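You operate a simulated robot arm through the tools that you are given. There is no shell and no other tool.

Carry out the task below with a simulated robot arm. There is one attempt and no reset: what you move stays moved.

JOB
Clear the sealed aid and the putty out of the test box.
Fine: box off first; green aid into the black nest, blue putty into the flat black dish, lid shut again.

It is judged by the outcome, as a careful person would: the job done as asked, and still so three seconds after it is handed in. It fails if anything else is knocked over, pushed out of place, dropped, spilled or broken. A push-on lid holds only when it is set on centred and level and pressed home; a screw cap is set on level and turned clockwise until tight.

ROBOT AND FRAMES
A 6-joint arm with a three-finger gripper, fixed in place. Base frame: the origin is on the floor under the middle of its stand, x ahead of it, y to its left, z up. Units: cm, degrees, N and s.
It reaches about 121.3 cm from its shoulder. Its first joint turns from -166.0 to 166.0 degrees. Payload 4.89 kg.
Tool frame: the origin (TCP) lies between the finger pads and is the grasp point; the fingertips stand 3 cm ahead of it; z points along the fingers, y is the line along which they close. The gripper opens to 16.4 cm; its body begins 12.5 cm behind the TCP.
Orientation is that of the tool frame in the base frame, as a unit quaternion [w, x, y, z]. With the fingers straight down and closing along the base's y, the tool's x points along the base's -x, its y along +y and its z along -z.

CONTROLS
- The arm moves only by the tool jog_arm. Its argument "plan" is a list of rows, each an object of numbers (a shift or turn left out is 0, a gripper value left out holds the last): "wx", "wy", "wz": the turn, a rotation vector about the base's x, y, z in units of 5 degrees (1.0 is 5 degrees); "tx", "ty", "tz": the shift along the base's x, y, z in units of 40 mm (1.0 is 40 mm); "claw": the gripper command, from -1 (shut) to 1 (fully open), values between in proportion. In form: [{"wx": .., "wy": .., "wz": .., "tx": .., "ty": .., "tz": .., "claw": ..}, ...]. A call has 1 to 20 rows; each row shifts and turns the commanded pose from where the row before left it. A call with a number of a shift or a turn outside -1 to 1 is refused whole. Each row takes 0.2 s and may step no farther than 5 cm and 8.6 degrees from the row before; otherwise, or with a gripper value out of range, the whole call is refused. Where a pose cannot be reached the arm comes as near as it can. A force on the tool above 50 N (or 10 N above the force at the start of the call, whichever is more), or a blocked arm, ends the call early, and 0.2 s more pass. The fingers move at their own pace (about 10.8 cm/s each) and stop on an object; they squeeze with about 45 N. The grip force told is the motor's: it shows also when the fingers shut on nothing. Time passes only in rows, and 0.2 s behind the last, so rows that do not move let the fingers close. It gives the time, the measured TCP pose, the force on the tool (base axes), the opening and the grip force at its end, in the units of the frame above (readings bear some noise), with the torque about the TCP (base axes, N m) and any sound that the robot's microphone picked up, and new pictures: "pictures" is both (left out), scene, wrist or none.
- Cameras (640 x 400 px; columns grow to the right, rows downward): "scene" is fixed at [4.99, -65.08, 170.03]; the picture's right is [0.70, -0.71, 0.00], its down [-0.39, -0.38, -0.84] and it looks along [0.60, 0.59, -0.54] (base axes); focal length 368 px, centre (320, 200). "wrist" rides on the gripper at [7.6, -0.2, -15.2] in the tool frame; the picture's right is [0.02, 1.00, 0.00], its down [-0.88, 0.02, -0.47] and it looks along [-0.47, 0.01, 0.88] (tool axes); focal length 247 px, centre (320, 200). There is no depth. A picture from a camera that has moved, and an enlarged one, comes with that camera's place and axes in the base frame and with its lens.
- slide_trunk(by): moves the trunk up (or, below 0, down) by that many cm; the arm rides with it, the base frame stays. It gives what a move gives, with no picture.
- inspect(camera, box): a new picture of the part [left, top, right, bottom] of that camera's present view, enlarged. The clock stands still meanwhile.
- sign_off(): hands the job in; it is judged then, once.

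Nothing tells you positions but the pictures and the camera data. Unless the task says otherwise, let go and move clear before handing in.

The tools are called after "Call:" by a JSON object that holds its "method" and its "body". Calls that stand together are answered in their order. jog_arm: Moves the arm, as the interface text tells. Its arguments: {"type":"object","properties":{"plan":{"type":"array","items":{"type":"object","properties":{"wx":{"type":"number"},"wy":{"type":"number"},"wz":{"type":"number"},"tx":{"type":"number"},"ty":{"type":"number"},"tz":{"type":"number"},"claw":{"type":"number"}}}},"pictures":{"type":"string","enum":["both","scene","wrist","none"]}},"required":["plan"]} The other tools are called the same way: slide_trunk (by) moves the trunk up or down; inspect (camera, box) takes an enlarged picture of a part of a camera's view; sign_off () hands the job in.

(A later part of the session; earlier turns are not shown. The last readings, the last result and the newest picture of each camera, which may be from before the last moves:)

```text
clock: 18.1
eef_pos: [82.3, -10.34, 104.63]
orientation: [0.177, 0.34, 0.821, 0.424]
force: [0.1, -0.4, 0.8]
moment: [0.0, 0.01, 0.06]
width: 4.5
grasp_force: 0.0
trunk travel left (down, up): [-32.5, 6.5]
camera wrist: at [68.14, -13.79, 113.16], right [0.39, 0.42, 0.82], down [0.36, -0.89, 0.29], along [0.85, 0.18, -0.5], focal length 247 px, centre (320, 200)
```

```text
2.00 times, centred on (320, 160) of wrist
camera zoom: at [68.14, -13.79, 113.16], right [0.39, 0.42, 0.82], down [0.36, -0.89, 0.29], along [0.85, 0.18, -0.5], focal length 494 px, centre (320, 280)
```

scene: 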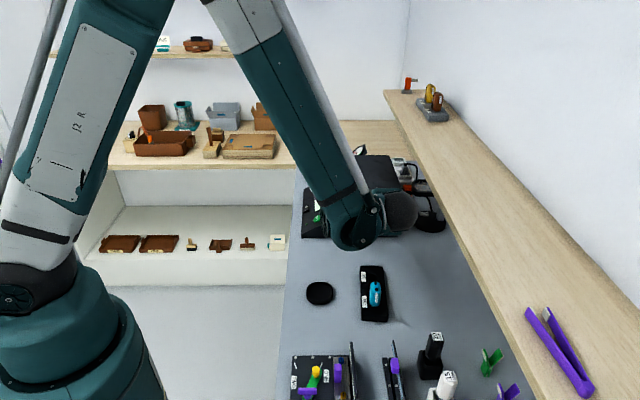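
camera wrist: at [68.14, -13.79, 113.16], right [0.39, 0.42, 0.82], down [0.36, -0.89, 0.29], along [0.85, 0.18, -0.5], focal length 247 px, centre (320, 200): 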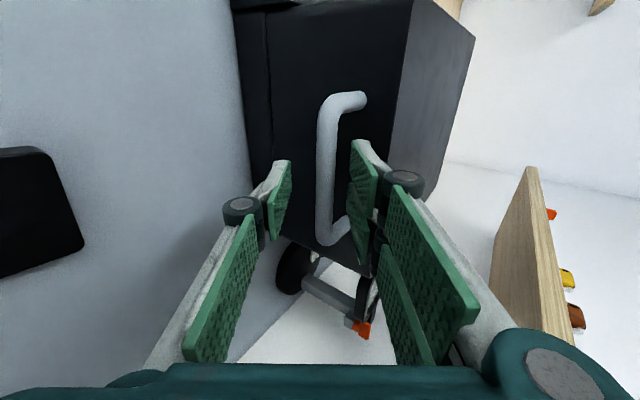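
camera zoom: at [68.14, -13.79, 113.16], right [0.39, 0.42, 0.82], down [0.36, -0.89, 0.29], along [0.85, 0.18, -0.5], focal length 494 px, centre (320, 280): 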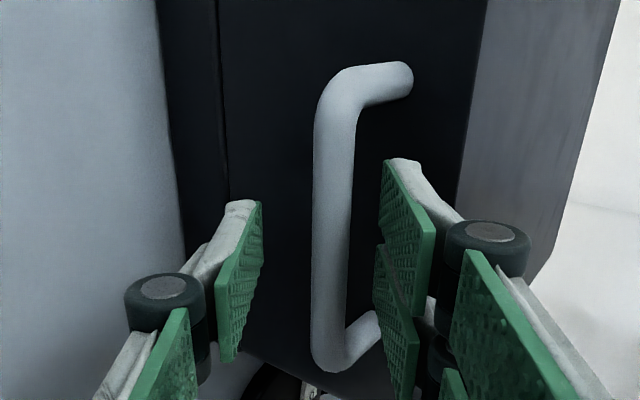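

The bar sits between the pads close to the tips. I'll go in another 0.7 cm and narrow the cage around it.

Call:
{"method": "jog_arm", "body": {"plan": [{"tx": 0.1, "ty": 0.1, "tz": -0.101}, {"claw": -0.7}, {}, {}, {}], "pictures": "wrist"}}

Call:
{"method": "inspect", "body": {"camera": "wrist", "box": [160, 60, 480, 260]}}

```text
clock: 19.3
eef_pos: [82.54, -9.95, 104.16]
orientation: [0.176, 0.339, 0.821, 0.424]
force: [-0.3, -0.7, -0.2]
moment: [-0.01, -0.02, -0.02]
width: 2.47
grasp_force: 0.2
trunk travel left (down, up): [-32.5, 6.5]
camera wrist: at [68.5, -13.38, 112.75], right [0.39, 0.42, 0.82], down [0.36, -0.89, 0.29], along [0.85, 0.18, -0.5], focal length 247 px, centre (320, 200)
```

wrist: 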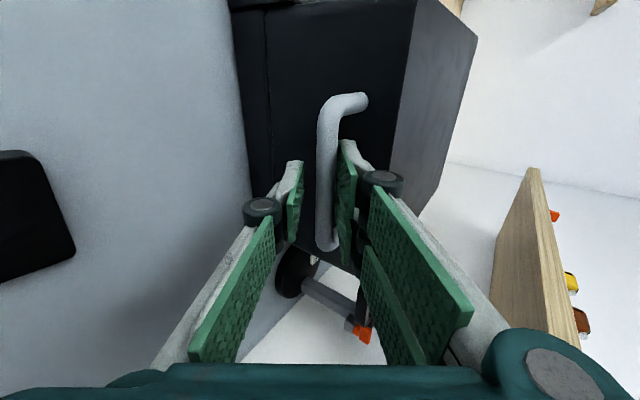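

```text
2.00 times, centred on (320, 160) of wrist
camera zoom: at [68.5, -13.38, 112.75], right [0.39, 0.42, 0.82], down [0.36, -0.89, 0.29], along [0.85, 0.18, -0.5], focal length 494 px, centre (320, 280)
```

zoom: 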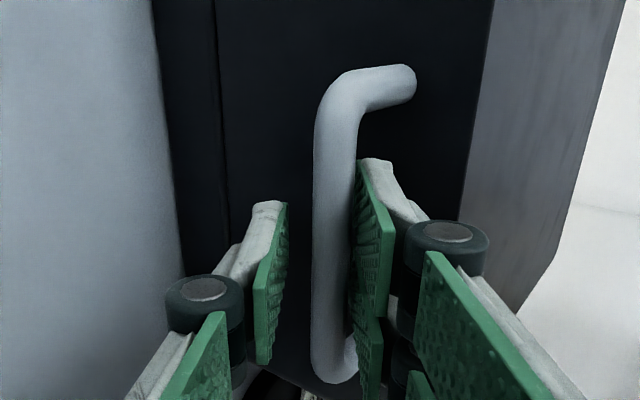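

The bar is caged between the pads. I'll take up the slack and lift along the hinge arc in small steps, watching the force.

Call:
{"method": "jog_arm", "body": {"plan": [{"tx": 0.102, "ty": 0.102, "tz": 0.204}, {"tx": 0.096, "ty": 0.096, "tz": 0.3625, "wx": -0.3535, "wy": 0.3535}, {"tx": 0.096, "ty": 0.096, "tz": 0.3625, "wx": -0.3535, "wy": 0.3535}, {}]}}

Call:
{"method": "inspect", "body": {"camera": "wrist", "box": [160, 60, 480, 260]}}

```text
clock: 20.3
eef_pos: [83.88, -8.87, 108.06]
orientation: [0.162, 0.346, 0.839, 0.387]
force: [-0.3, -1.3, -2.4]
moment: [-0.05, -0.02, -0.02]
width: 2.59
grasp_force: 2.0
trunk travel left (down, up): [-32.5, 6.5]
camera wrist: at [70.36, -11.64, 117.61], right [0.44, 0.47, 0.76], down [0.38, -0.87, 0.32], along [0.81, 0.14, -0.56], focal length 247 px, centre (320, 200)
```

scene: 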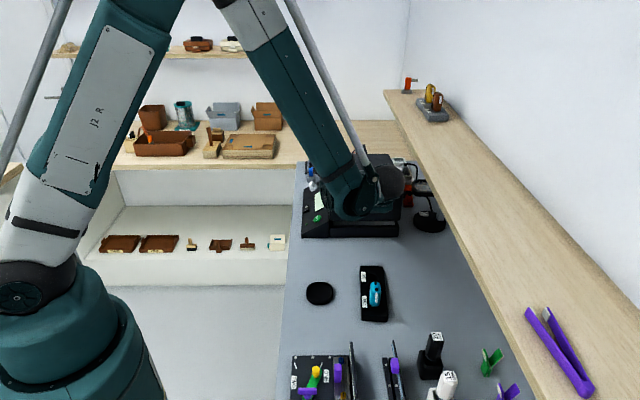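
wrist: 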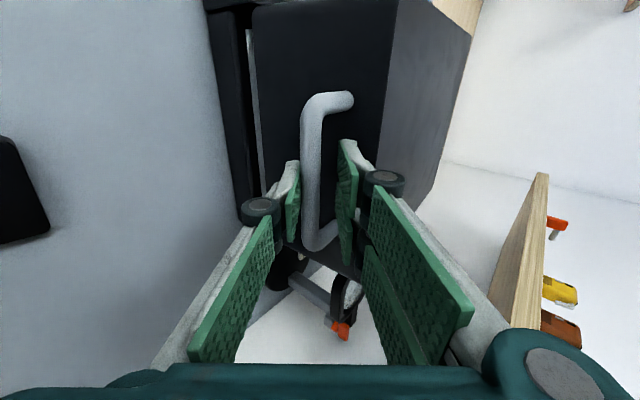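

```text
2.00 times, centred on (320, 160) of wrist
camera zoom: at [70.36, -11.64, 117.61], right [0.44, 0.47, 0.76], down [0.38, -0.87, 0.32], along [0.81, 0.14, -0.56], focal length 494 px, centre (320, 280)
```

zoom: 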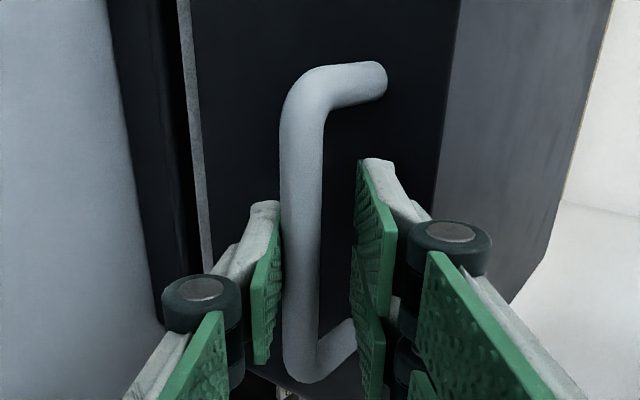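

The lid is rising and the bar rests on the lower finger with almost no load. I'll continue along the arc, pitching the tool with the lid.

Call:
{"method": "jog_arm", "body": {"plan": [{"tx": 0.1745, "ty": 0.1745, "tz": 0.445, "wx": -0.471, "wy": 0.471}, {"tx": 0.1745, "ty": 0.1745, "tz": 0.445, "wx": -0.471, "wy": 0.471}, {"tx": 0.1745, "ty": 0.1745, "tz": 0.445, "wx": -0.471, "wy": 0.471}, {"tx": 0.2157, "ty": 0.2157, "tz": 0.408, "wx": -0.471, "wy": 0.471}, {"tx": 0.2157, "ty": 0.2157, "tz": 0.408, "wx": -0.471, "wy": 0.471}, {"tx": 0.2157, "ty": 0.2157, "tz": 0.408, "wx": -0.471, "wy": 0.471}, {}]}}

Call:
{"method": "inspect", "body": {"camera": "wrist", "box": [160, 60, 480, 260]}}

```text
clock: 21.9
eef_pos: [88.7, -4.15, 118.1]
orientation: [0.098, 0.369, 0.893, 0.237]
force: [-0.9, -0.5, -1.8]
moment: [-0.02, -0.01, -0.01]
width: 2.6
grasp_force: 1.2
trunk travel left (down, up): [-32.5, 6.5]
camera wrist: at [77.92, -4.15, 131.23], right [0.6, 0.63, 0.5], down [0.47, -0.78, 0.42], along [0.65, -0.02, -0.76], focal length 247 px, centre (320, 200)
```

scene: 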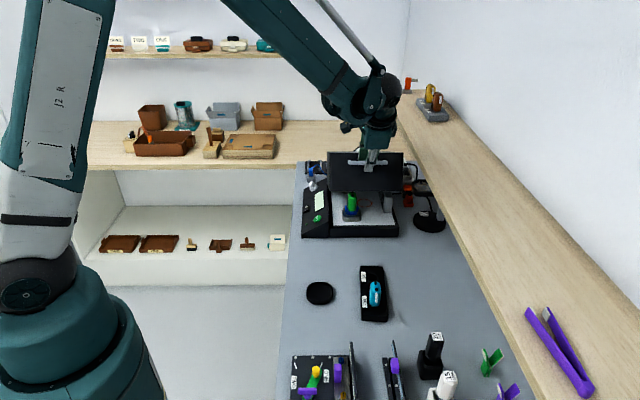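
wrist: 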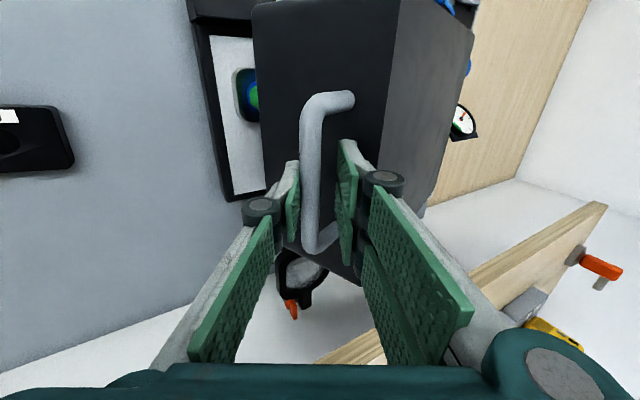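

```text
2.00 times, centred on (320, 160) of wrist
camera zoom: at [77.92, -4.15, 131.23], right [0.6, 0.63, 0.5], down [0.47, -0.78, 0.42], along [0.65, -0.02, -0.76], focal length 494 px, centre (320, 280)
```

zoom: 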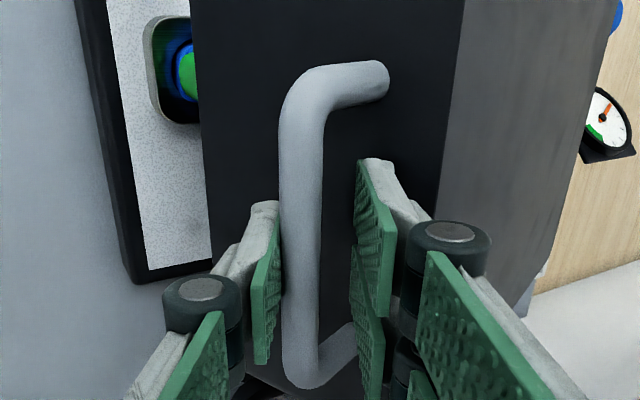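

Tracking well. I can see the green aid and blue putty on the box floor toward the left. Continuing to about 45°.

Call:
{"method": "jog_arm", "body": {"plan": [{"tx": 0.254, "ty": 0.254, "tz": 0.371, "wx": -0.471, "wy": 0.471}, {"tx": 0.254, "ty": 0.254, "tz": 0.371, "wx": -0.471, "wy": 0.471}, {"tx": 0.254, "ty": 0.254, "tz": 0.371, "wx": -0.471, "wy": 0.471}, {"tx": 0.3, "ty": 0.3, "tz": 0.2875, "wx": -0.471, "wy": 0.471}, {"tx": 0.3, "ty": 0.3, "tz": 0.2875, "wx": -0.471, "wy": 0.471}, {"tx": 0.3, "ty": 0.3, "tz": 0.2875, "wx": -0.471, "wy": 0.471}, {}]}}

Call:
{"method": "inspect", "body": {"camera": "scene", "box": [300, 110, 450, 250]}}

```text
clock: 23.5
eef_pos: [95.19, 2.48, 125.99]
orientation: [0.033, 0.381, 0.92, 0.079]
force: [-1.2, -1.4, -0.5]
moment: [-0.05, 0.0, -0.01]
width: 2.53
grasp_force: 0.8
trunk travel left (down, up): [-32.5, 6.5]
camera wrist: at [87.96, 6.01, 140.94], right [0.68, 0.71, 0.17], down [0.58, -0.67, 0.47], along [0.45, -0.22, -0.87], focal length 247 px, centre (320, 200)
```

scene: 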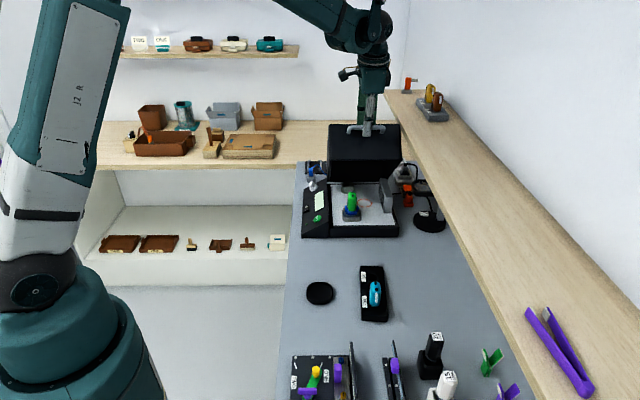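
wrist: 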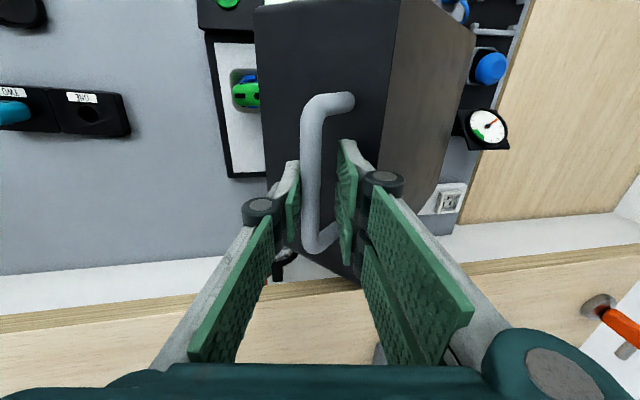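

```text
2.86 times, centred on (375, 180) of scene
camera zoom: at [4.99, -65.08, 170.03], right [0.7, -0.71, 0.0], down [-0.39, -0.38, -0.84], along [0.6, 0.59, -0.54], focal length 1053 px, centre (163, 257)
```

zoom: 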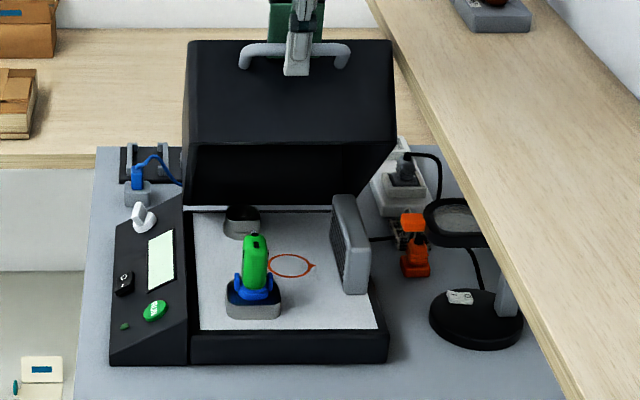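

The lid is at about 45° and following freely. The green aid stands upright in a blue putty collar on a block. I'll keep opening.

Call:
{"method": "jog_arm", "body": {"plan": [{"tx": 0.342, "ty": 0.342, "tz": 0.2, "wx": -0.471, "wy": 0.471}, {"tx": 0.342, "ty": 0.342, "tz": 0.2, "wx": -0.471, "wy": 0.471}, {"tx": 0.342, "ty": 0.342, "tz": 0.2, "wx": -0.471, "wy": 0.471}, {"tx": 0.338, "ty": 0.338, "tz": 0.133}, {"tx": 0.338, "ty": 0.338, "tz": 0.133}, {"tx": 0.338, "ty": 0.338, "tz": 0.133}, {}]}}

Call:
{"method": "inspect", "body": {"camera": "scene", "box": [300, 110, 450, 250]}}

```text
clock: 25.1
eef_pos: [103.41, 10.99, 129.98]
orientation: [-0.001, 0.382, 0.924, -0.001]
force: [1.0, -0.7, -1.1]
moment: [-0.03, 0.04, 0.01]
width: 2.45
grasp_force: 0.6
trunk travel left (down, up): [-32.5, 6.5]
camera wrist: at [98.09, 16.26, 145.23], right [0.69, 0.72, 0.0], down [0.64, -0.61, 0.47], along [0.34, -0.33, -0.88], focal length 247 px, centre (320, 200)
```

scene: 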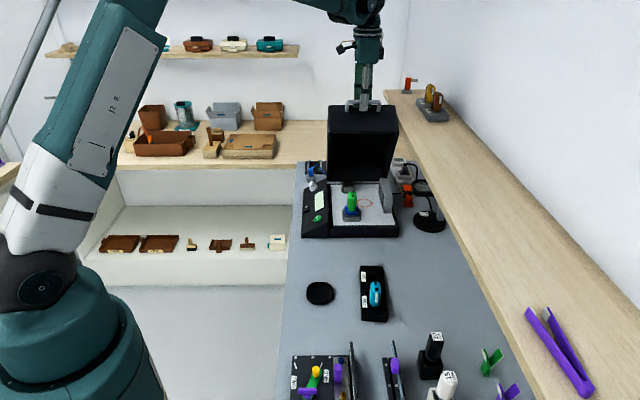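
wrist: 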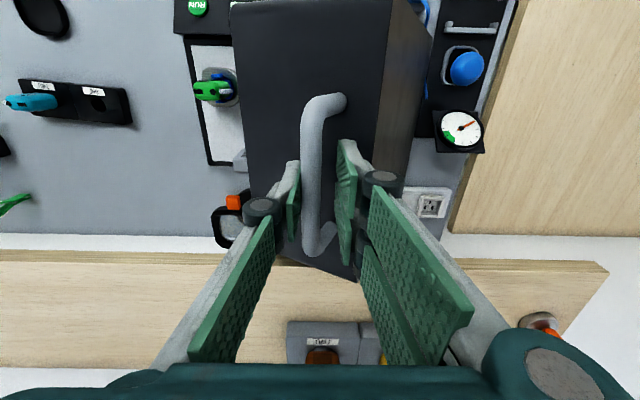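

```text
2.86 times, centred on (375, 180) of scene
camera zoom: at [4.99, -65.08, 170.03], right [0.7, -0.71, 0.0], down [-0.39, -0.38, -0.84], along [0.6, 0.59, -0.54], focal length 1053 px, centre (163, 257)
```

zoom: 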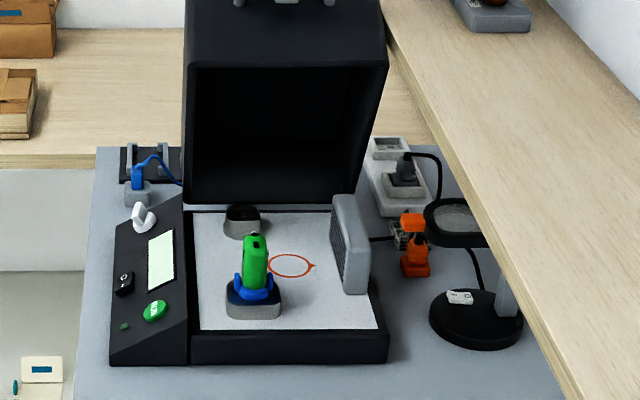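

Call:
{"method": "jog_arm", "body": {"plan": [{"tx": 0.33, "ty": 0.33, "tz": 0.042}, {"tx": 0.33, "ty": 0.33, "tz": 0.042}, {"tx": 0.33, "ty": 0.33, "tz": 0.042}, {}]}}

Call:
{"method": "inspect", "body": {"camera": "scene", "box": [300, 80, 450, 220]}}

```text
clock: 26.1
eef_pos: [107.29, 14.71, 130.73]
orientation: [-0.001, 0.383, 0.924, -0.001]
force: [-1.7, 0.0, 0.1]
moment: [-0.04, 0.0, 0.0]
width: 2.51
grasp_force: 0.6
trunk travel left (down, up): [-32.5, 6.5]
camera wrist: at [101.92, 20.09, 145.82], right [0.69, 0.72, 0.0], down [0.64, -0.61, 0.47], along [0.34, -0.33, -0.88], focal length 247 px, centre (320, 200)
```

scene: 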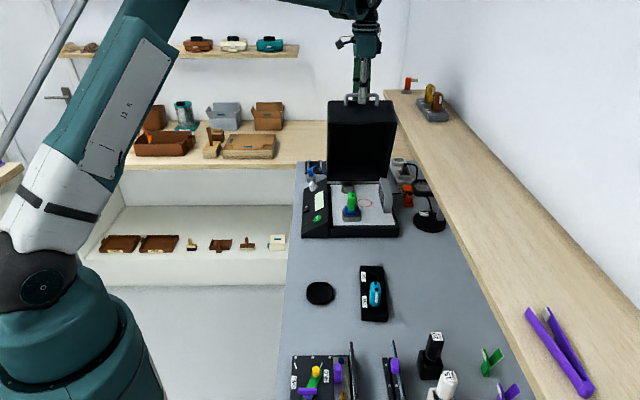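
wrist: 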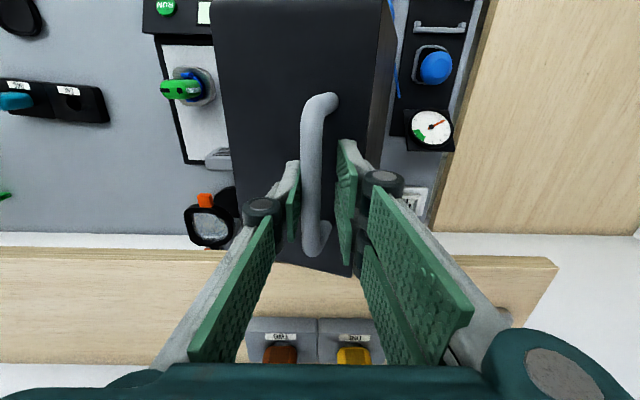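

```text
2.86 times, centred on (375, 150) of scene
camera zoom: at [4.99, -65.08, 170.03], right [0.7, -0.71, 0.0], down [-0.39, -0.38, -0.84], along [0.6, 0.59, -0.54], focal length 1053 px, centre (163, 343)
```

zoom: 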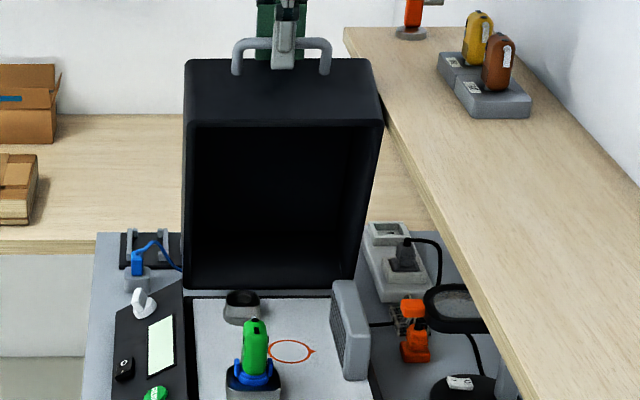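

Call:
{"method": "jog_arm", "body": {"plan": [{"tx": 0.34, "ty": 0.34, "tz": -0.03}, {"tx": 0.34, "ty": 0.34, "tz": -0.04}, {"tx": 0.34, "ty": 0.34, "tz": -0.05}, {}]}}

Call:
{"method": "inspect", "body": {"camera": "wrist", "box": [160, 60, 480, 260]}}

```text
clock: 27.1
eef_pos: [111.35, 18.79, 130.22]
orientation: [-0.001, 0.382, 0.924, -0.001]
force: [-0.5, -0.2, -0.6]
moment: [-0.02, 0.03, 0.04]
width: 2.47
grasp_force: 0.1
trunk travel left (down, up): [-32.5, 6.5]
camera wrist: at [106.01, 24.13, 145.31], right [0.69, 0.72, 0.0], down [0.64, -0.61, 0.47], along [0.34, -0.33, -0.88], focal length 247 px, centre (320, 200)
```

scene: 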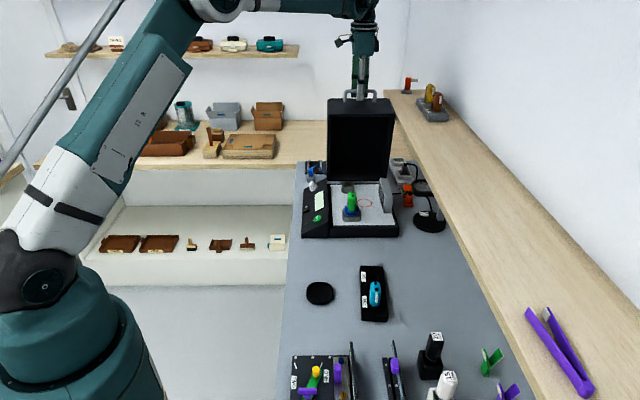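
wrist: 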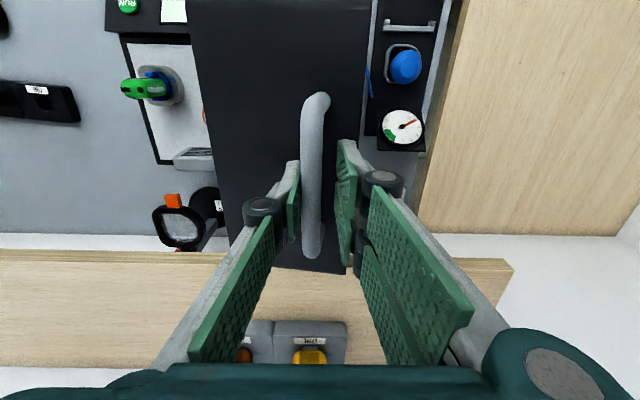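

```text
2.00 times, centred on (320, 160) of wrist
camera zoom: at [106.01, 24.13, 145.31], right [0.69, 0.72, 0.0], down [0.64, -0.61, 0.47], along [0.34, -0.33, -0.88], focal length 494 px, centre (320, 280)
```

zoom: 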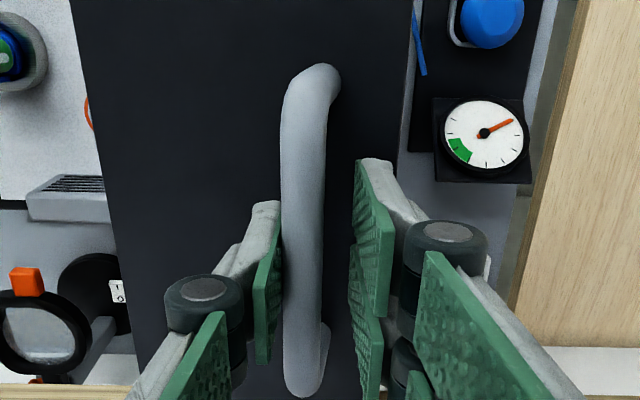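

The lid is at about 86° and sits still against the front finger with no load, so the hinge seems to hold. I'll open the fingers and lift off the handle, then check that it stays.

Call:
{"method": "jog_arm", "body": {"plan": [{"claw": -0.4}, {}, {"tz": 0.4}, {"tz": 0.8}, {"tz": 0.8}, {}]}}

Call:
{"method": "inspect", "body": {"camera": "scene", "box": [300, 80, 450, 220]}}

```text
clock: 28.5
eef_pos: [111.14, 18.77, 138.08]
orientation: [0.001, 0.382, 0.924, -0.001]
force: [-1.0, 0.3, 0.4]
moment: [0.05, -0.07, -0.04]
width: 4.92
grasp_force: 0.1
trunk travel left (down, up): [-32.5, 6.5]
camera wrist: at [105.9, 24.06, 153.28], right [0.69, 0.72, 0.0], down [0.64, -0.61, 0.47], along [0.34, -0.33, -0.88], focal length 247 px, centre (320, 200)
```

scene: 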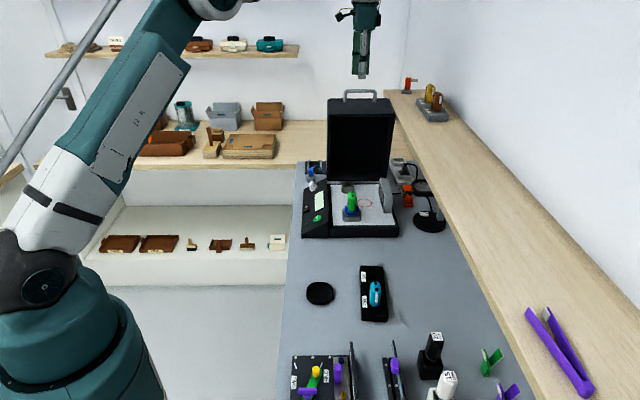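
wrist: 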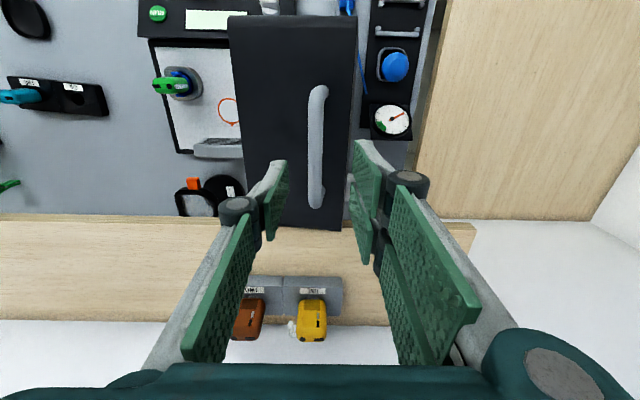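

```text
2.86 times, centred on (375, 150) of scene
camera zoom: at [4.99, -65.08, 170.03], right [0.7, -0.71, 0.0], down [-0.39, -0.38, -0.84], along [0.6, 0.59, -0.54], focal length 1053 px, centre (163, 343)
```

zoom: 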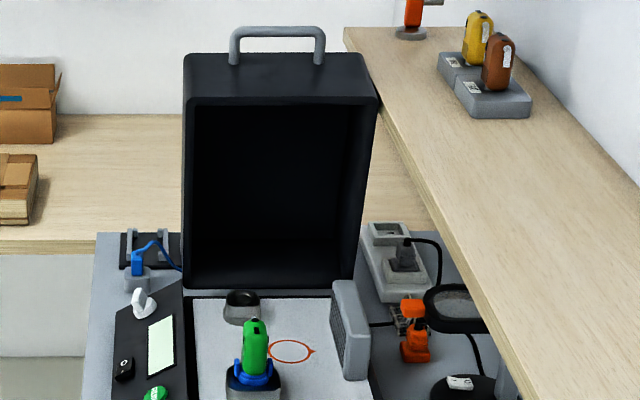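

The lid holds open on its own. Next I'll come forward and down to a viewpoint left of the aid to see how it sits in the putty.

Call:
{"method": "jog_arm", "body": {"plan": [{"tx": -0.645, "ty": -0.643}, {"tx": -0.645, "ty": -0.643}, {"tx": -0.645, "ty": -0.643}, {"tx": -0.645, "ty": -0.643}, {"tx": -0.645, "ty": -0.643}, {"tx": -0.645, "ty": -0.643}, {"tx": -0.645, "ty": -0.643}, {"tx": -0.645, "ty": -0.643}, {"tx": -0.383, "ty": 0.383, "tz": -0.783}, {"tx": -0.383, "ty": 0.383, "tz": -0.783}, {"tx": -0.383, "ty": 0.383, "tz": -0.783}, {"tx": -0.383, "ty": 0.383, "tz": -0.783}, {"tx": -0.383, "ty": 0.383, "tz": -0.783}, {"tx": -0.383, "ty": 0.383, "tz": -0.783}, {}]}}

Call:
{"method": "inspect", "body": {"camera": "wrist", "box": [200, 60, 440, 210]}}

Call:
{"method": "inspect", "body": {"camera": "scene", "box": [325, 175, 405, 235]}}

```text
clock: 31.7
eef_pos: [81.66, 7.32, 119.43]
orientation: [0.0, 0.383, 0.924, -0.003]
force: [0.0, 0.8, -0.3]
moment: [-0.05, 0.01, -0.01]
width: 4.92
grasp_force: 0.1
trunk travel left (down, up): [-32.5, 6.5]
camera wrist: at [76.34, 12.64, 134.6], right [0.69, 0.72, 0.0], down [0.64, -0.61, 0.47], along [0.34, -0.33, -0.88], focal length 247 px, centre (320, 200)
```

scene: 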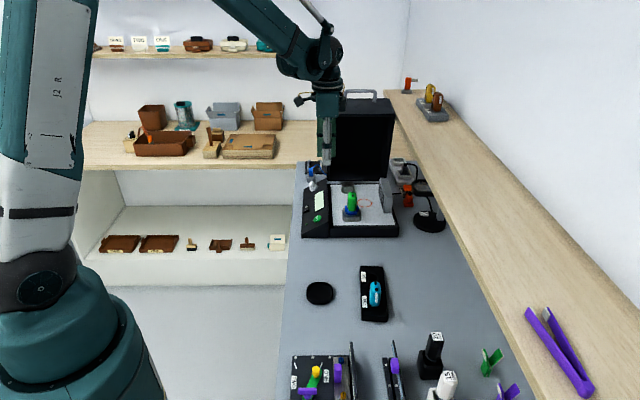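
wrist: 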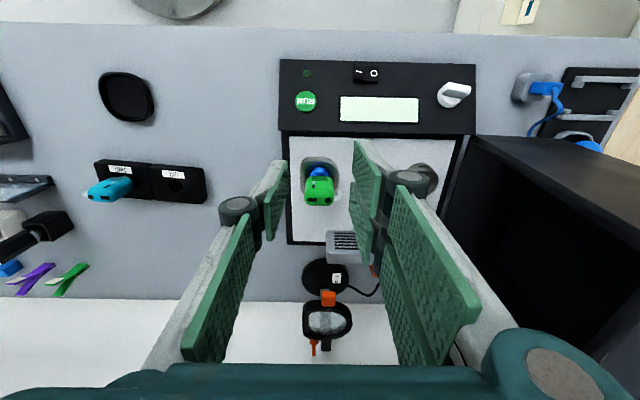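

```text
2.67 times, centred on (320, 135) of wrist
camera zoom: at [76.34, 12.64, 134.6], right [0.69, 0.72, 0.0], down [0.64, -0.61, 0.47], along [0.34, -0.33, -0.88], focal length 659 px, centre (320, 373)
```

zoom: 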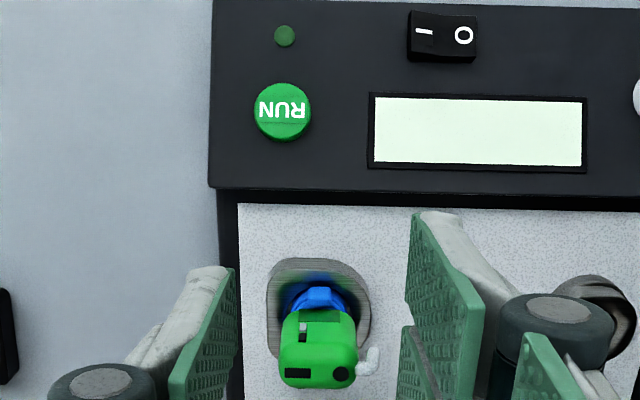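

```text
6.67 times, centred on (365, 205) of scene
camera zoom: at [4.99, -65.08, 170.03], right [0.7, -0.71, 0.0], down [-0.39, -0.38, -0.84], along [0.6, 0.59, -0.54], focal length 2456 px, centre (20, 167)
```

zoom: 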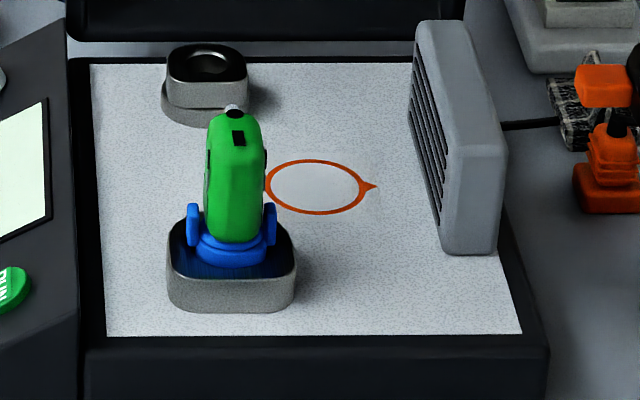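

The aid stands upright in a putty collar that has two ears, left and right. I'll study the nest pocket and how the other aids sit in theirs, so I can place the green one the same way.

Call:
{"method": "inspect", "body": {"camera": "wrist", "box": [70, 140, 230, 230]}}

Call:
{"method": "inspect", "body": {"camera": "scene", "box": [352, 260, 396, 325]}}

Call:
{"method": "inspect", "body": {"camera": "scene", "box": [410, 75, 455, 125]}}

Call:
{"method": "inspect", "body": {"camera": "wrist", "box": [295, 150, 345, 215]}}

```text
4.00 times, centred on (150, 185) of wrist
camera zoom: at [76.34, 12.64, 134.6], right [0.69, 0.72, 0.0], down [0.64, -0.61, 0.47], along [0.34, -0.33, -0.88], focal length 988 px, centre (1000, 260)
```

zoom: 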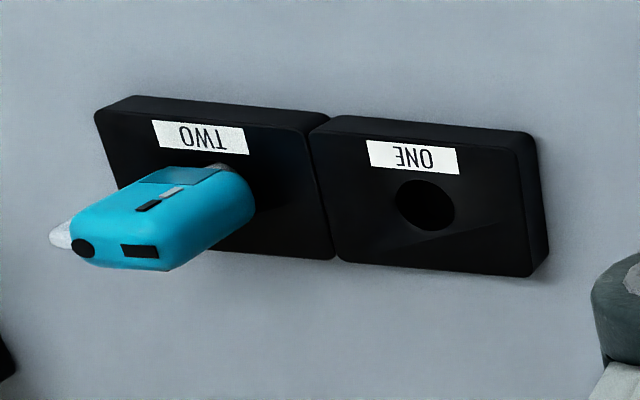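

```text
6.15 times, centred on (374, 292) of scene
camera zoom: at [4.99, -65.08, 170.03], right [0.7, -0.71, 0.0], down [-0.39, -0.38, -0.84], along [0.6, 0.59, -0.54], focal length 2267 px, centre (-12, -369)
```

zoom: 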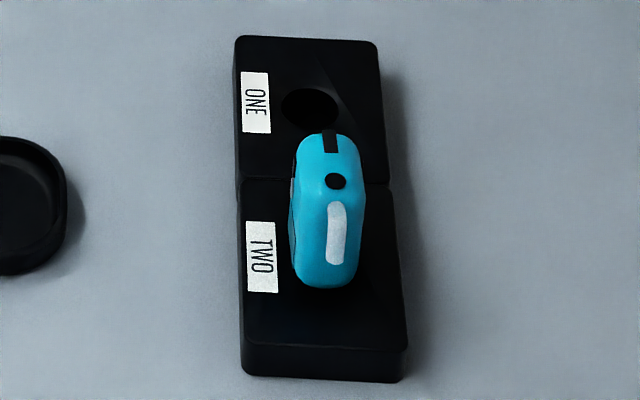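

```text
8.00 times, centred on (432, 100) of scene
camera zoom: at [4.99, -65.08, 170.03], right [0.7, -0.71, 0.0], down [-0.39, -0.38, -0.84], along [0.6, 0.59, -0.54], focal length 2948 px, centre (-580, 1000)
```

zoom: 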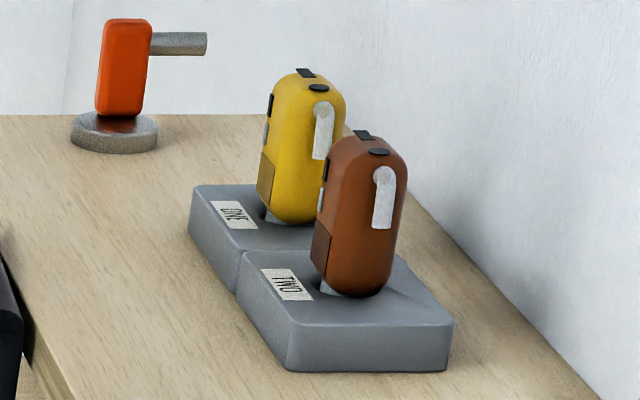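

```text
6.15 times, centred on (320, 182) of wrist
camera zoom: at [76.34, 12.64, 134.6], right [0.69, 0.72, 0.0], down [0.64, -0.61, 0.47], along [0.34, -0.33, -0.88], focal length 1520 px, centre (320, 308)
```

zoom: 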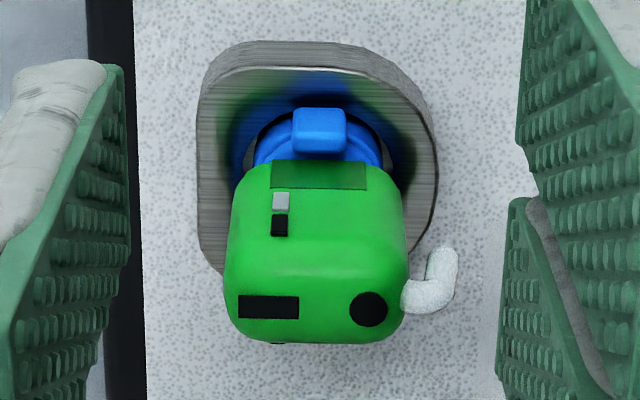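

The aid's buttons face left and its hook faces rear, so I'll grip its left and right flanks above the putty ears, clear of the hook. I'll turn the gripper 90° so it closes left-right and go to a point above the aid.

Call:
{"method": "jog_arm", "body": {"plan": [{"claw": -0.15, "wz": 1, "tx": 0.0875, "ty": -0.08}, {"wz": 1, "tx": 0.0875, "ty": -0.08}, {"wz": 1, "tx": 0.0875, "ty": -0.08}, {"wz": 1, "tx": 0.0875, "ty": -0.08}, {"wz": 1, "tx": 0.0875, "ty": -0.08}, {"wz": 1, "tx": 0.0875, "ty": -0.08}, {"wz": 1, "tx": 0.0875, "ty": -0.08}, {"wz": 1, "tx": 0.0875, "ty": -0.08}, {"wz": 1, "tx": 0.0875, "ty": -0.08}, {"wz": 1, "tx": 0.0875, "ty": -0.08}, {"wz": 1, "tx": 0.0875, "ty": -0.08}, {"wz": 1, "tx": 0.0875, "ty": -0.08}, {"wz": 1, "tx": 0.0875, "ty": -0.08}, {"wz": 1, "tx": 0.0875, "ty": -0.08}, {"wz": 1, "tx": 0.0875, "ty": -0.08}, {"wz": 1, "tx": 0.0875, "ty": -0.08}, {"wz": 1, "tx": 0.0875, "ty": -0.08}, {"wz": 1, "tx": 0.0875, "ty": -0.08}, {}]}}

Call:
{"method": "inspect", "body": {"camera": "wrist", "box": [200, 60, 440, 210]}}

Call:
{"method": "inspect", "body": {"camera": "scene", "box": [310, 130, 420, 240]}}

```text
clock: 35.7
eef_pos: [87.93, 1.65, 119.36]
orientation: [0.001, -0.383, 0.924, -0.002]
force: [-0.6, -0.7, -0.5]
moment: [0.03, 0.01, 0.0]
width: 6.98
grasp_force: 0.1
trunk travel left (down, up): [-32.5, 6.5]
camera wrist: at [82.7, -3.87, 134.43], right [-0.72, 0.69, 0.0], down [0.61, 0.64, 0.47], along [0.33, 0.34, -0.88], focal length 247 px, centre (320, 200)
```

scene: 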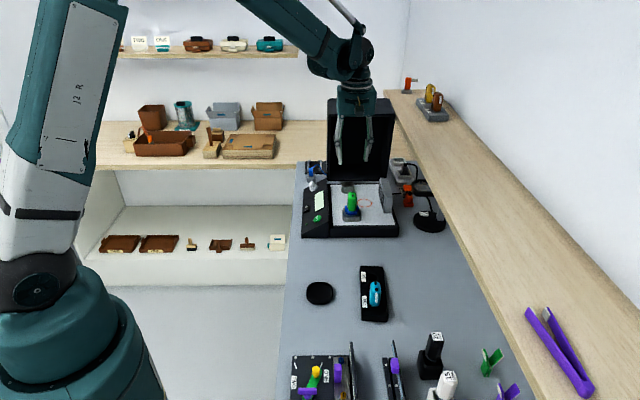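
wrist: 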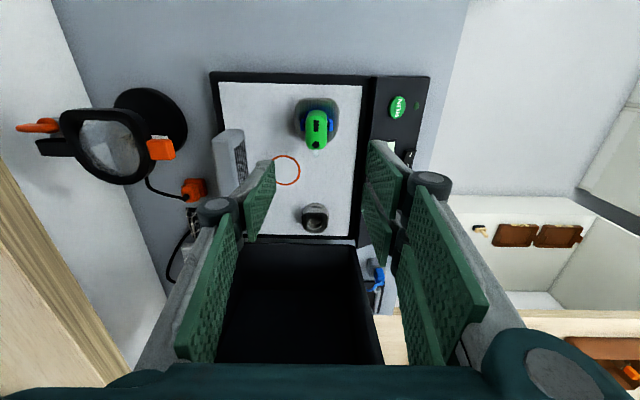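

```text
2.67 times, centred on (320, 135) of wrist
camera zoom: at [82.7, -3.87, 134.43], right [-0.72, 0.69, 0.0], down [0.61, 0.64, 0.47], along [0.33, 0.34, -0.88], focal length 659 px, centre (320, 373)
```

zoom: 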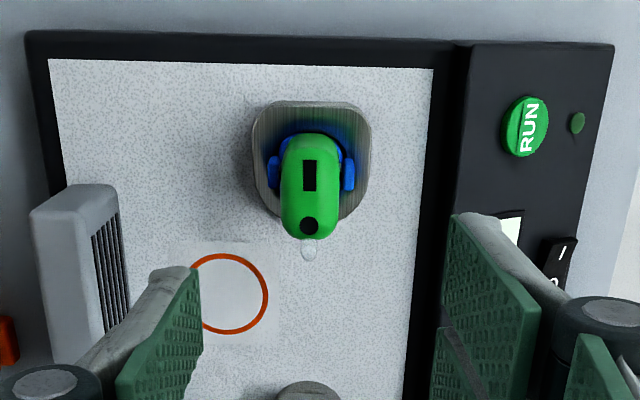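

```text
3.64 times, centred on (365, 185) of scene
camera zoom: at [4.99, -65.08, 170.03], right [0.7, -0.71, 0.0], down [-0.39, -0.38, -0.84], along [0.6, 0.59, -0.54], focal length 1340 px, centre (156, 254)
```

zoom: 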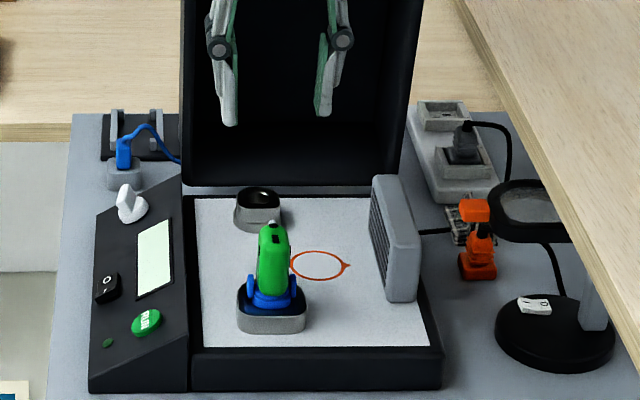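

Call:
{"method": "jog_arm", "body": {"plan": [{"tx": 0.04, "ty": -0.13, "tz": -0.6}, {"tz": -0.7}, {"tz": -0.7}, {"tz": -0.7}, {"tz": -0.5}, {}]}}

Call:
{"method": "inspect", "body": {"camera": "wrist", "box": [200, 60, 440, 210]}}

Call:
{"method": "inspect", "body": {"camera": "scene", "box": [320, 160, 400, 240]}}

```text
clock: 37.1
eef_pos: [87.96, 1.33, 106.39]
orientation: [0.001, -0.383, 0.924, -0.001]
force: [0.5, 0.3, -0.4]
moment: [-0.02, 0.08, -0.04]
width: 6.97
grasp_force: 0.0
trunk travel left (down, up): [-32.5, 6.5]
camera wrist: at [82.78, -4.23, 121.59], right [-0.72, 0.69, 0.0], down [0.61, 0.64, 0.47], along [0.33, 0.34, -0.88], focal length 247 px, centre (320, 200)
```

scene: 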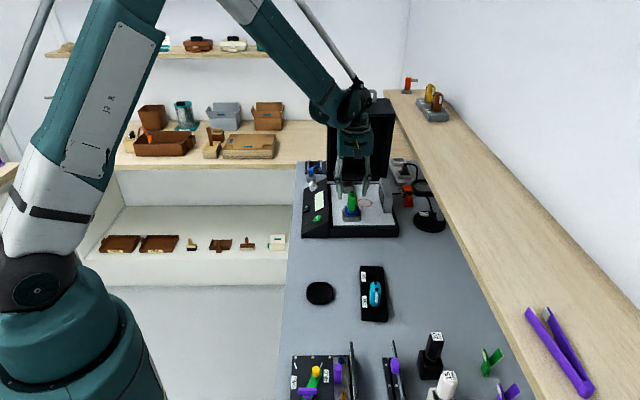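
wrist: 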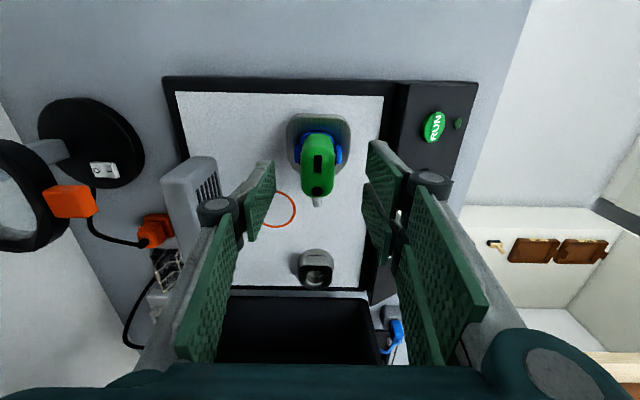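

```text
2.67 times, centred on (320, 135) of wrist
camera zoom: at [82.78, -4.23, 121.59], right [-0.72, 0.69, 0.0], down [0.61, 0.64, 0.47], along [0.33, 0.34, -0.88], focal length 659 px, centre (320, 373)
```

zoom: 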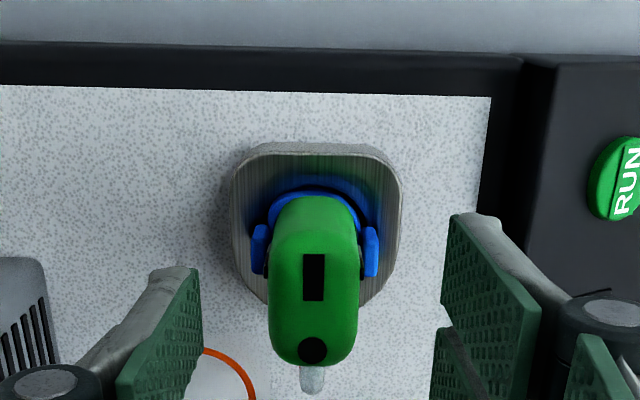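

```text
5.00 times, centred on (360, 200) of scene
camera zoom: at [4.99, -65.08, 170.03], right [0.7, -0.71, 0.0], down [-0.39, -0.38, -0.84], along [0.6, 0.59, -0.54], focal length 1842 px, centre (120, 200)
```

zoom: 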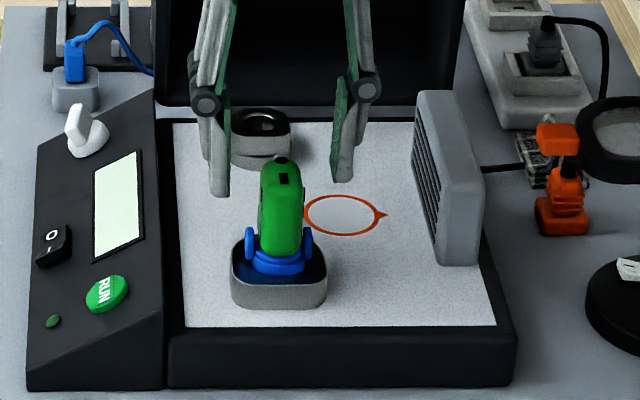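

The aid sits centred between the fingers, off by a few mm. I'll correct that, lower until the tips are just above the putty ears, and look before closing.

Call:
{"method": "jog_arm", "body": {"plan": [{"tx": -0.02, "ty": -0.12, "tz": -0.3}, {"tz": -0.3}, {}], "pictures": "none"}}

Call:
{"method": "inspect", "body": {"camera": "scene", "box": [330, 175, 380, 225]}}

Call:
{"method": "inspect", "body": {"camera": "wrist", "box": [220, 80, 420, 230]}}

```text
clock: 37.9
eef_pos: [87.93, 0.72, 104.08]
orientation: [0.0, -0.383, 0.924, -0.001]
force: [1.0, -0.4, 0.0]
moment: [0.03, 0.11, 0.01]
width: 6.98
grasp_force: 0.2
trunk travel left (down, up): [-32.5, 6.5]
```

```text
8.00 times, centred on (355, 200) of scene
camera zoom: at [4.99, -65.08, 170.03], right [0.7, -0.71, 0.0], down [-0.39, -0.38, -0.84], along [0.6, 0.59, -0.54], focal length 2948 px, centre (40, 200)
```

zoom: 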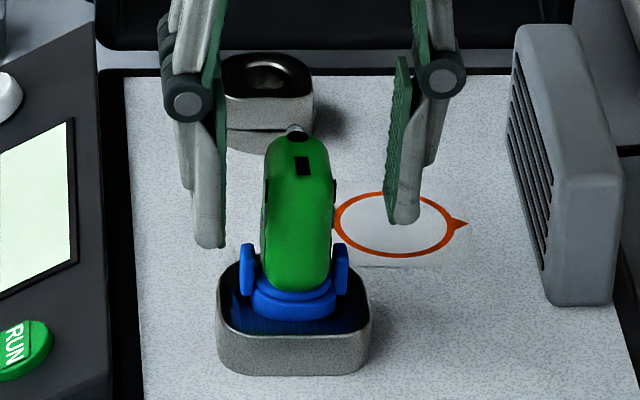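

```text
2.67 times, centred on (320, 155) of wrist
camera zoom: at [82.81, -4.83, 119.24], right [-0.72, 0.69, 0.0], down [0.61, 0.64, 0.47], along [0.33, 0.34, -0.88], focal length 659 px, centre (320, 320)
```

zoom: 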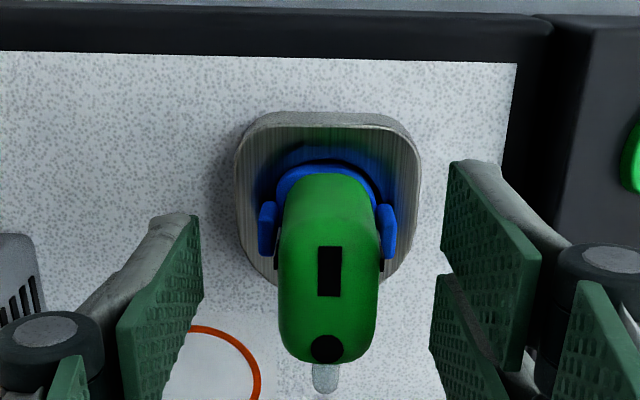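

The tips are level with the aid's upper body, about 1 cm above the putty ears. I'll close on it.

Call:
{"method": "jog_arm", "body": {"plan": [{"claw": -0.5}, {"claw": -1}, {}, {}], "pictures": "none"}}

Call:
{"method": "inspect", "body": {"camera": "scene", "box": [330, 175, 380, 225]}}

Call:
{"method": "inspect", "body": {"camera": "wrist", "box": [220, 80, 420, 230]}}

```text
clock: 38.9
eef_pos: [87.97, 0.76, 104.19]
orientation: [0.001, -0.382, 0.924, -0.002]
force: [-0.4, -0.1, 0.1]
moment: [-0.02, 0.02, 0.01]
width: 2.73
grasp_force: 45.1
trunk travel left (down, up): [-32.5, 6.5]
```

```text
8.00 times, centred on (355, 200) of scene
camera zoom: at [4.99, -65.08, 170.03], right [0.7, -0.71, 0.0], down [-0.39, -0.38, -0.84], along [0.6, 0.59, -0.54], focal length 2948 px, centre (40, 200)
```

zoom: 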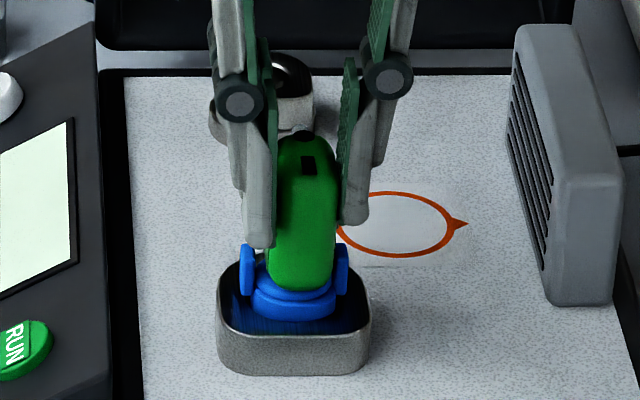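

```text
2.67 times, centred on (320, 155) of wrist
camera zoom: at [82.77, -4.82, 119.27], right [-0.72, 0.69, 0.0], down [0.61, 0.64, 0.47], along [0.33, 0.34, -0.88], focal length 659 px, centre (320, 320)
```

zoom: 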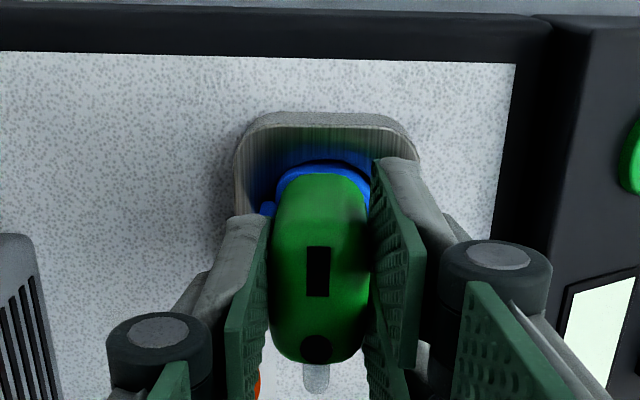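

The grip is solid at 2.7 cm wide. I'll lift gently and watch whether the putty stays on the block.

Call:
{"method": "jog_arm", "body": {"plan": [{"tz": 0.1}, {"tz": 0.1}, {"tz": 0.15}, {"tz": 0.2}, {}], "pictures": "none"}}

Call:
{"method": "inspect", "body": {"camera": "scene", "box": [330, 175, 380, 225]}}

```text
clock: 40.1
eef_pos: [87.96, 0.53, 106.27]
orientation: [0.002, -0.382, 0.924, -0.001]
force: [-0.5, 0.3, -0.4]
moment: [-0.03, 0.0, -0.01]
width: 2.68
grasp_force: 44.7
trunk travel left (down, up): [-32.5, 6.5]
```

```text
8.00 times, centred on (355, 200) of scene
camera zoom: at [4.99, -65.08, 170.03], right [0.7, -0.71, 0.0], down [-0.39, -0.38, -0.84], along [0.6, 0.59, -0.54], focal length 2948 px, centre (40, 200)
```

zoom: 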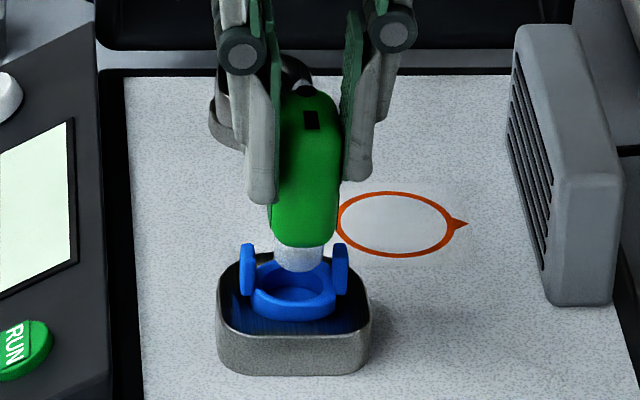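

The aid came out cleanly and the putty stayed on the block. I'll lift it well clear and check how it hangs in the grip.

Call:
{"method": "jog_arm", "body": {"plan": [{"tz": 0.5}, {"tz": 0.8}, {"tz": 0.8}, {"tz": 0.8}, {}]}}

Call:
{"method": "inspect", "body": {"camera": "scene", "box": [325, 150, 385, 210]}}

Call:
{"method": "inspect", "body": {"camera": "wrist", "box": [220, 80, 420, 230]}}

```text
clock: 41.3
eef_pos: [88.12, 0.75, 117.99]
orientation: [0.002, -0.382, 0.924, -0.002]
force: [-0.3, -1.5, 0.0]
moment: [0.0, -0.07, 0.0]
width: 2.73
grasp_force: 44.6
trunk travel left (down, up): [-32.5, 6.5]
camera wrist: at [82.94, -4.72, 133.11], right [-0.72, 0.69, 0.0], down [0.61, 0.64, 0.47], along [0.33, 0.34, -0.88], focal length 247 px, centre (320, 200)
```

scene: 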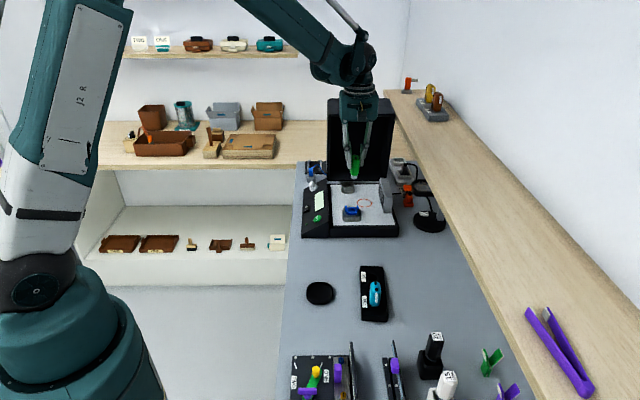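
wrist: 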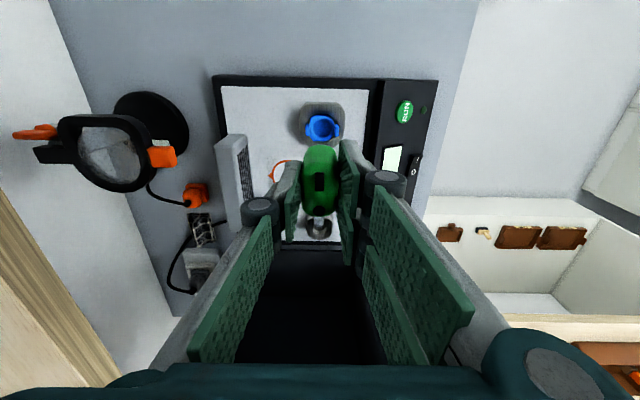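

```text
6.67 times, centred on (355, 180) of scene
camera zoom: at [4.99, -65.08, 170.03], right [0.7, -0.71, 0.0], down [-0.39, -0.38, -0.84], along [0.6, 0.59, -0.54], focal length 2456 px, centre (87, 333)
```

zoom: 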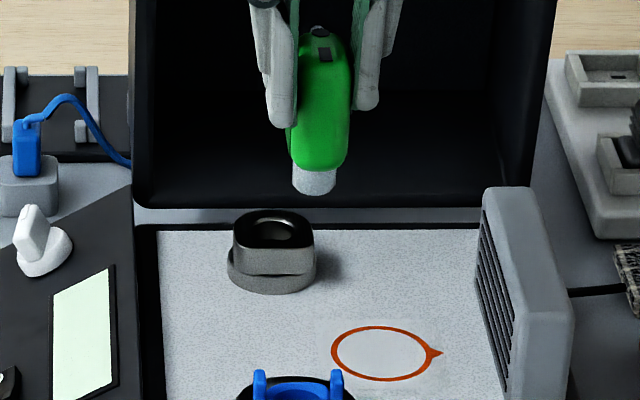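

```text
2.67 times, centred on (320, 155) of wrist
camera zoom: at [82.94, -4.72, 133.11], right [-0.72, 0.69, 0.0], down [0.61, 0.64, 0.47], along [0.33, 0.34, -0.88], focal length 659 px, centre (320, 320)
```

zoom: 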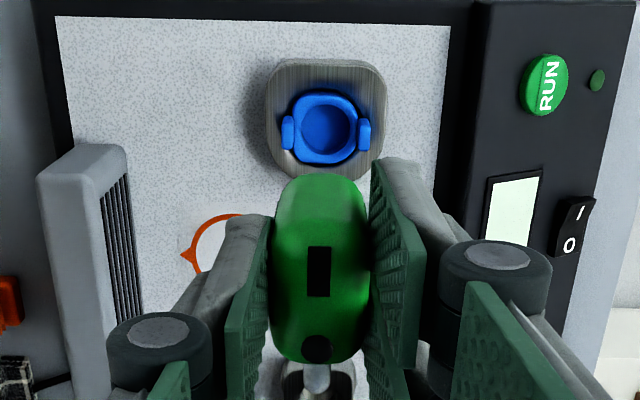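

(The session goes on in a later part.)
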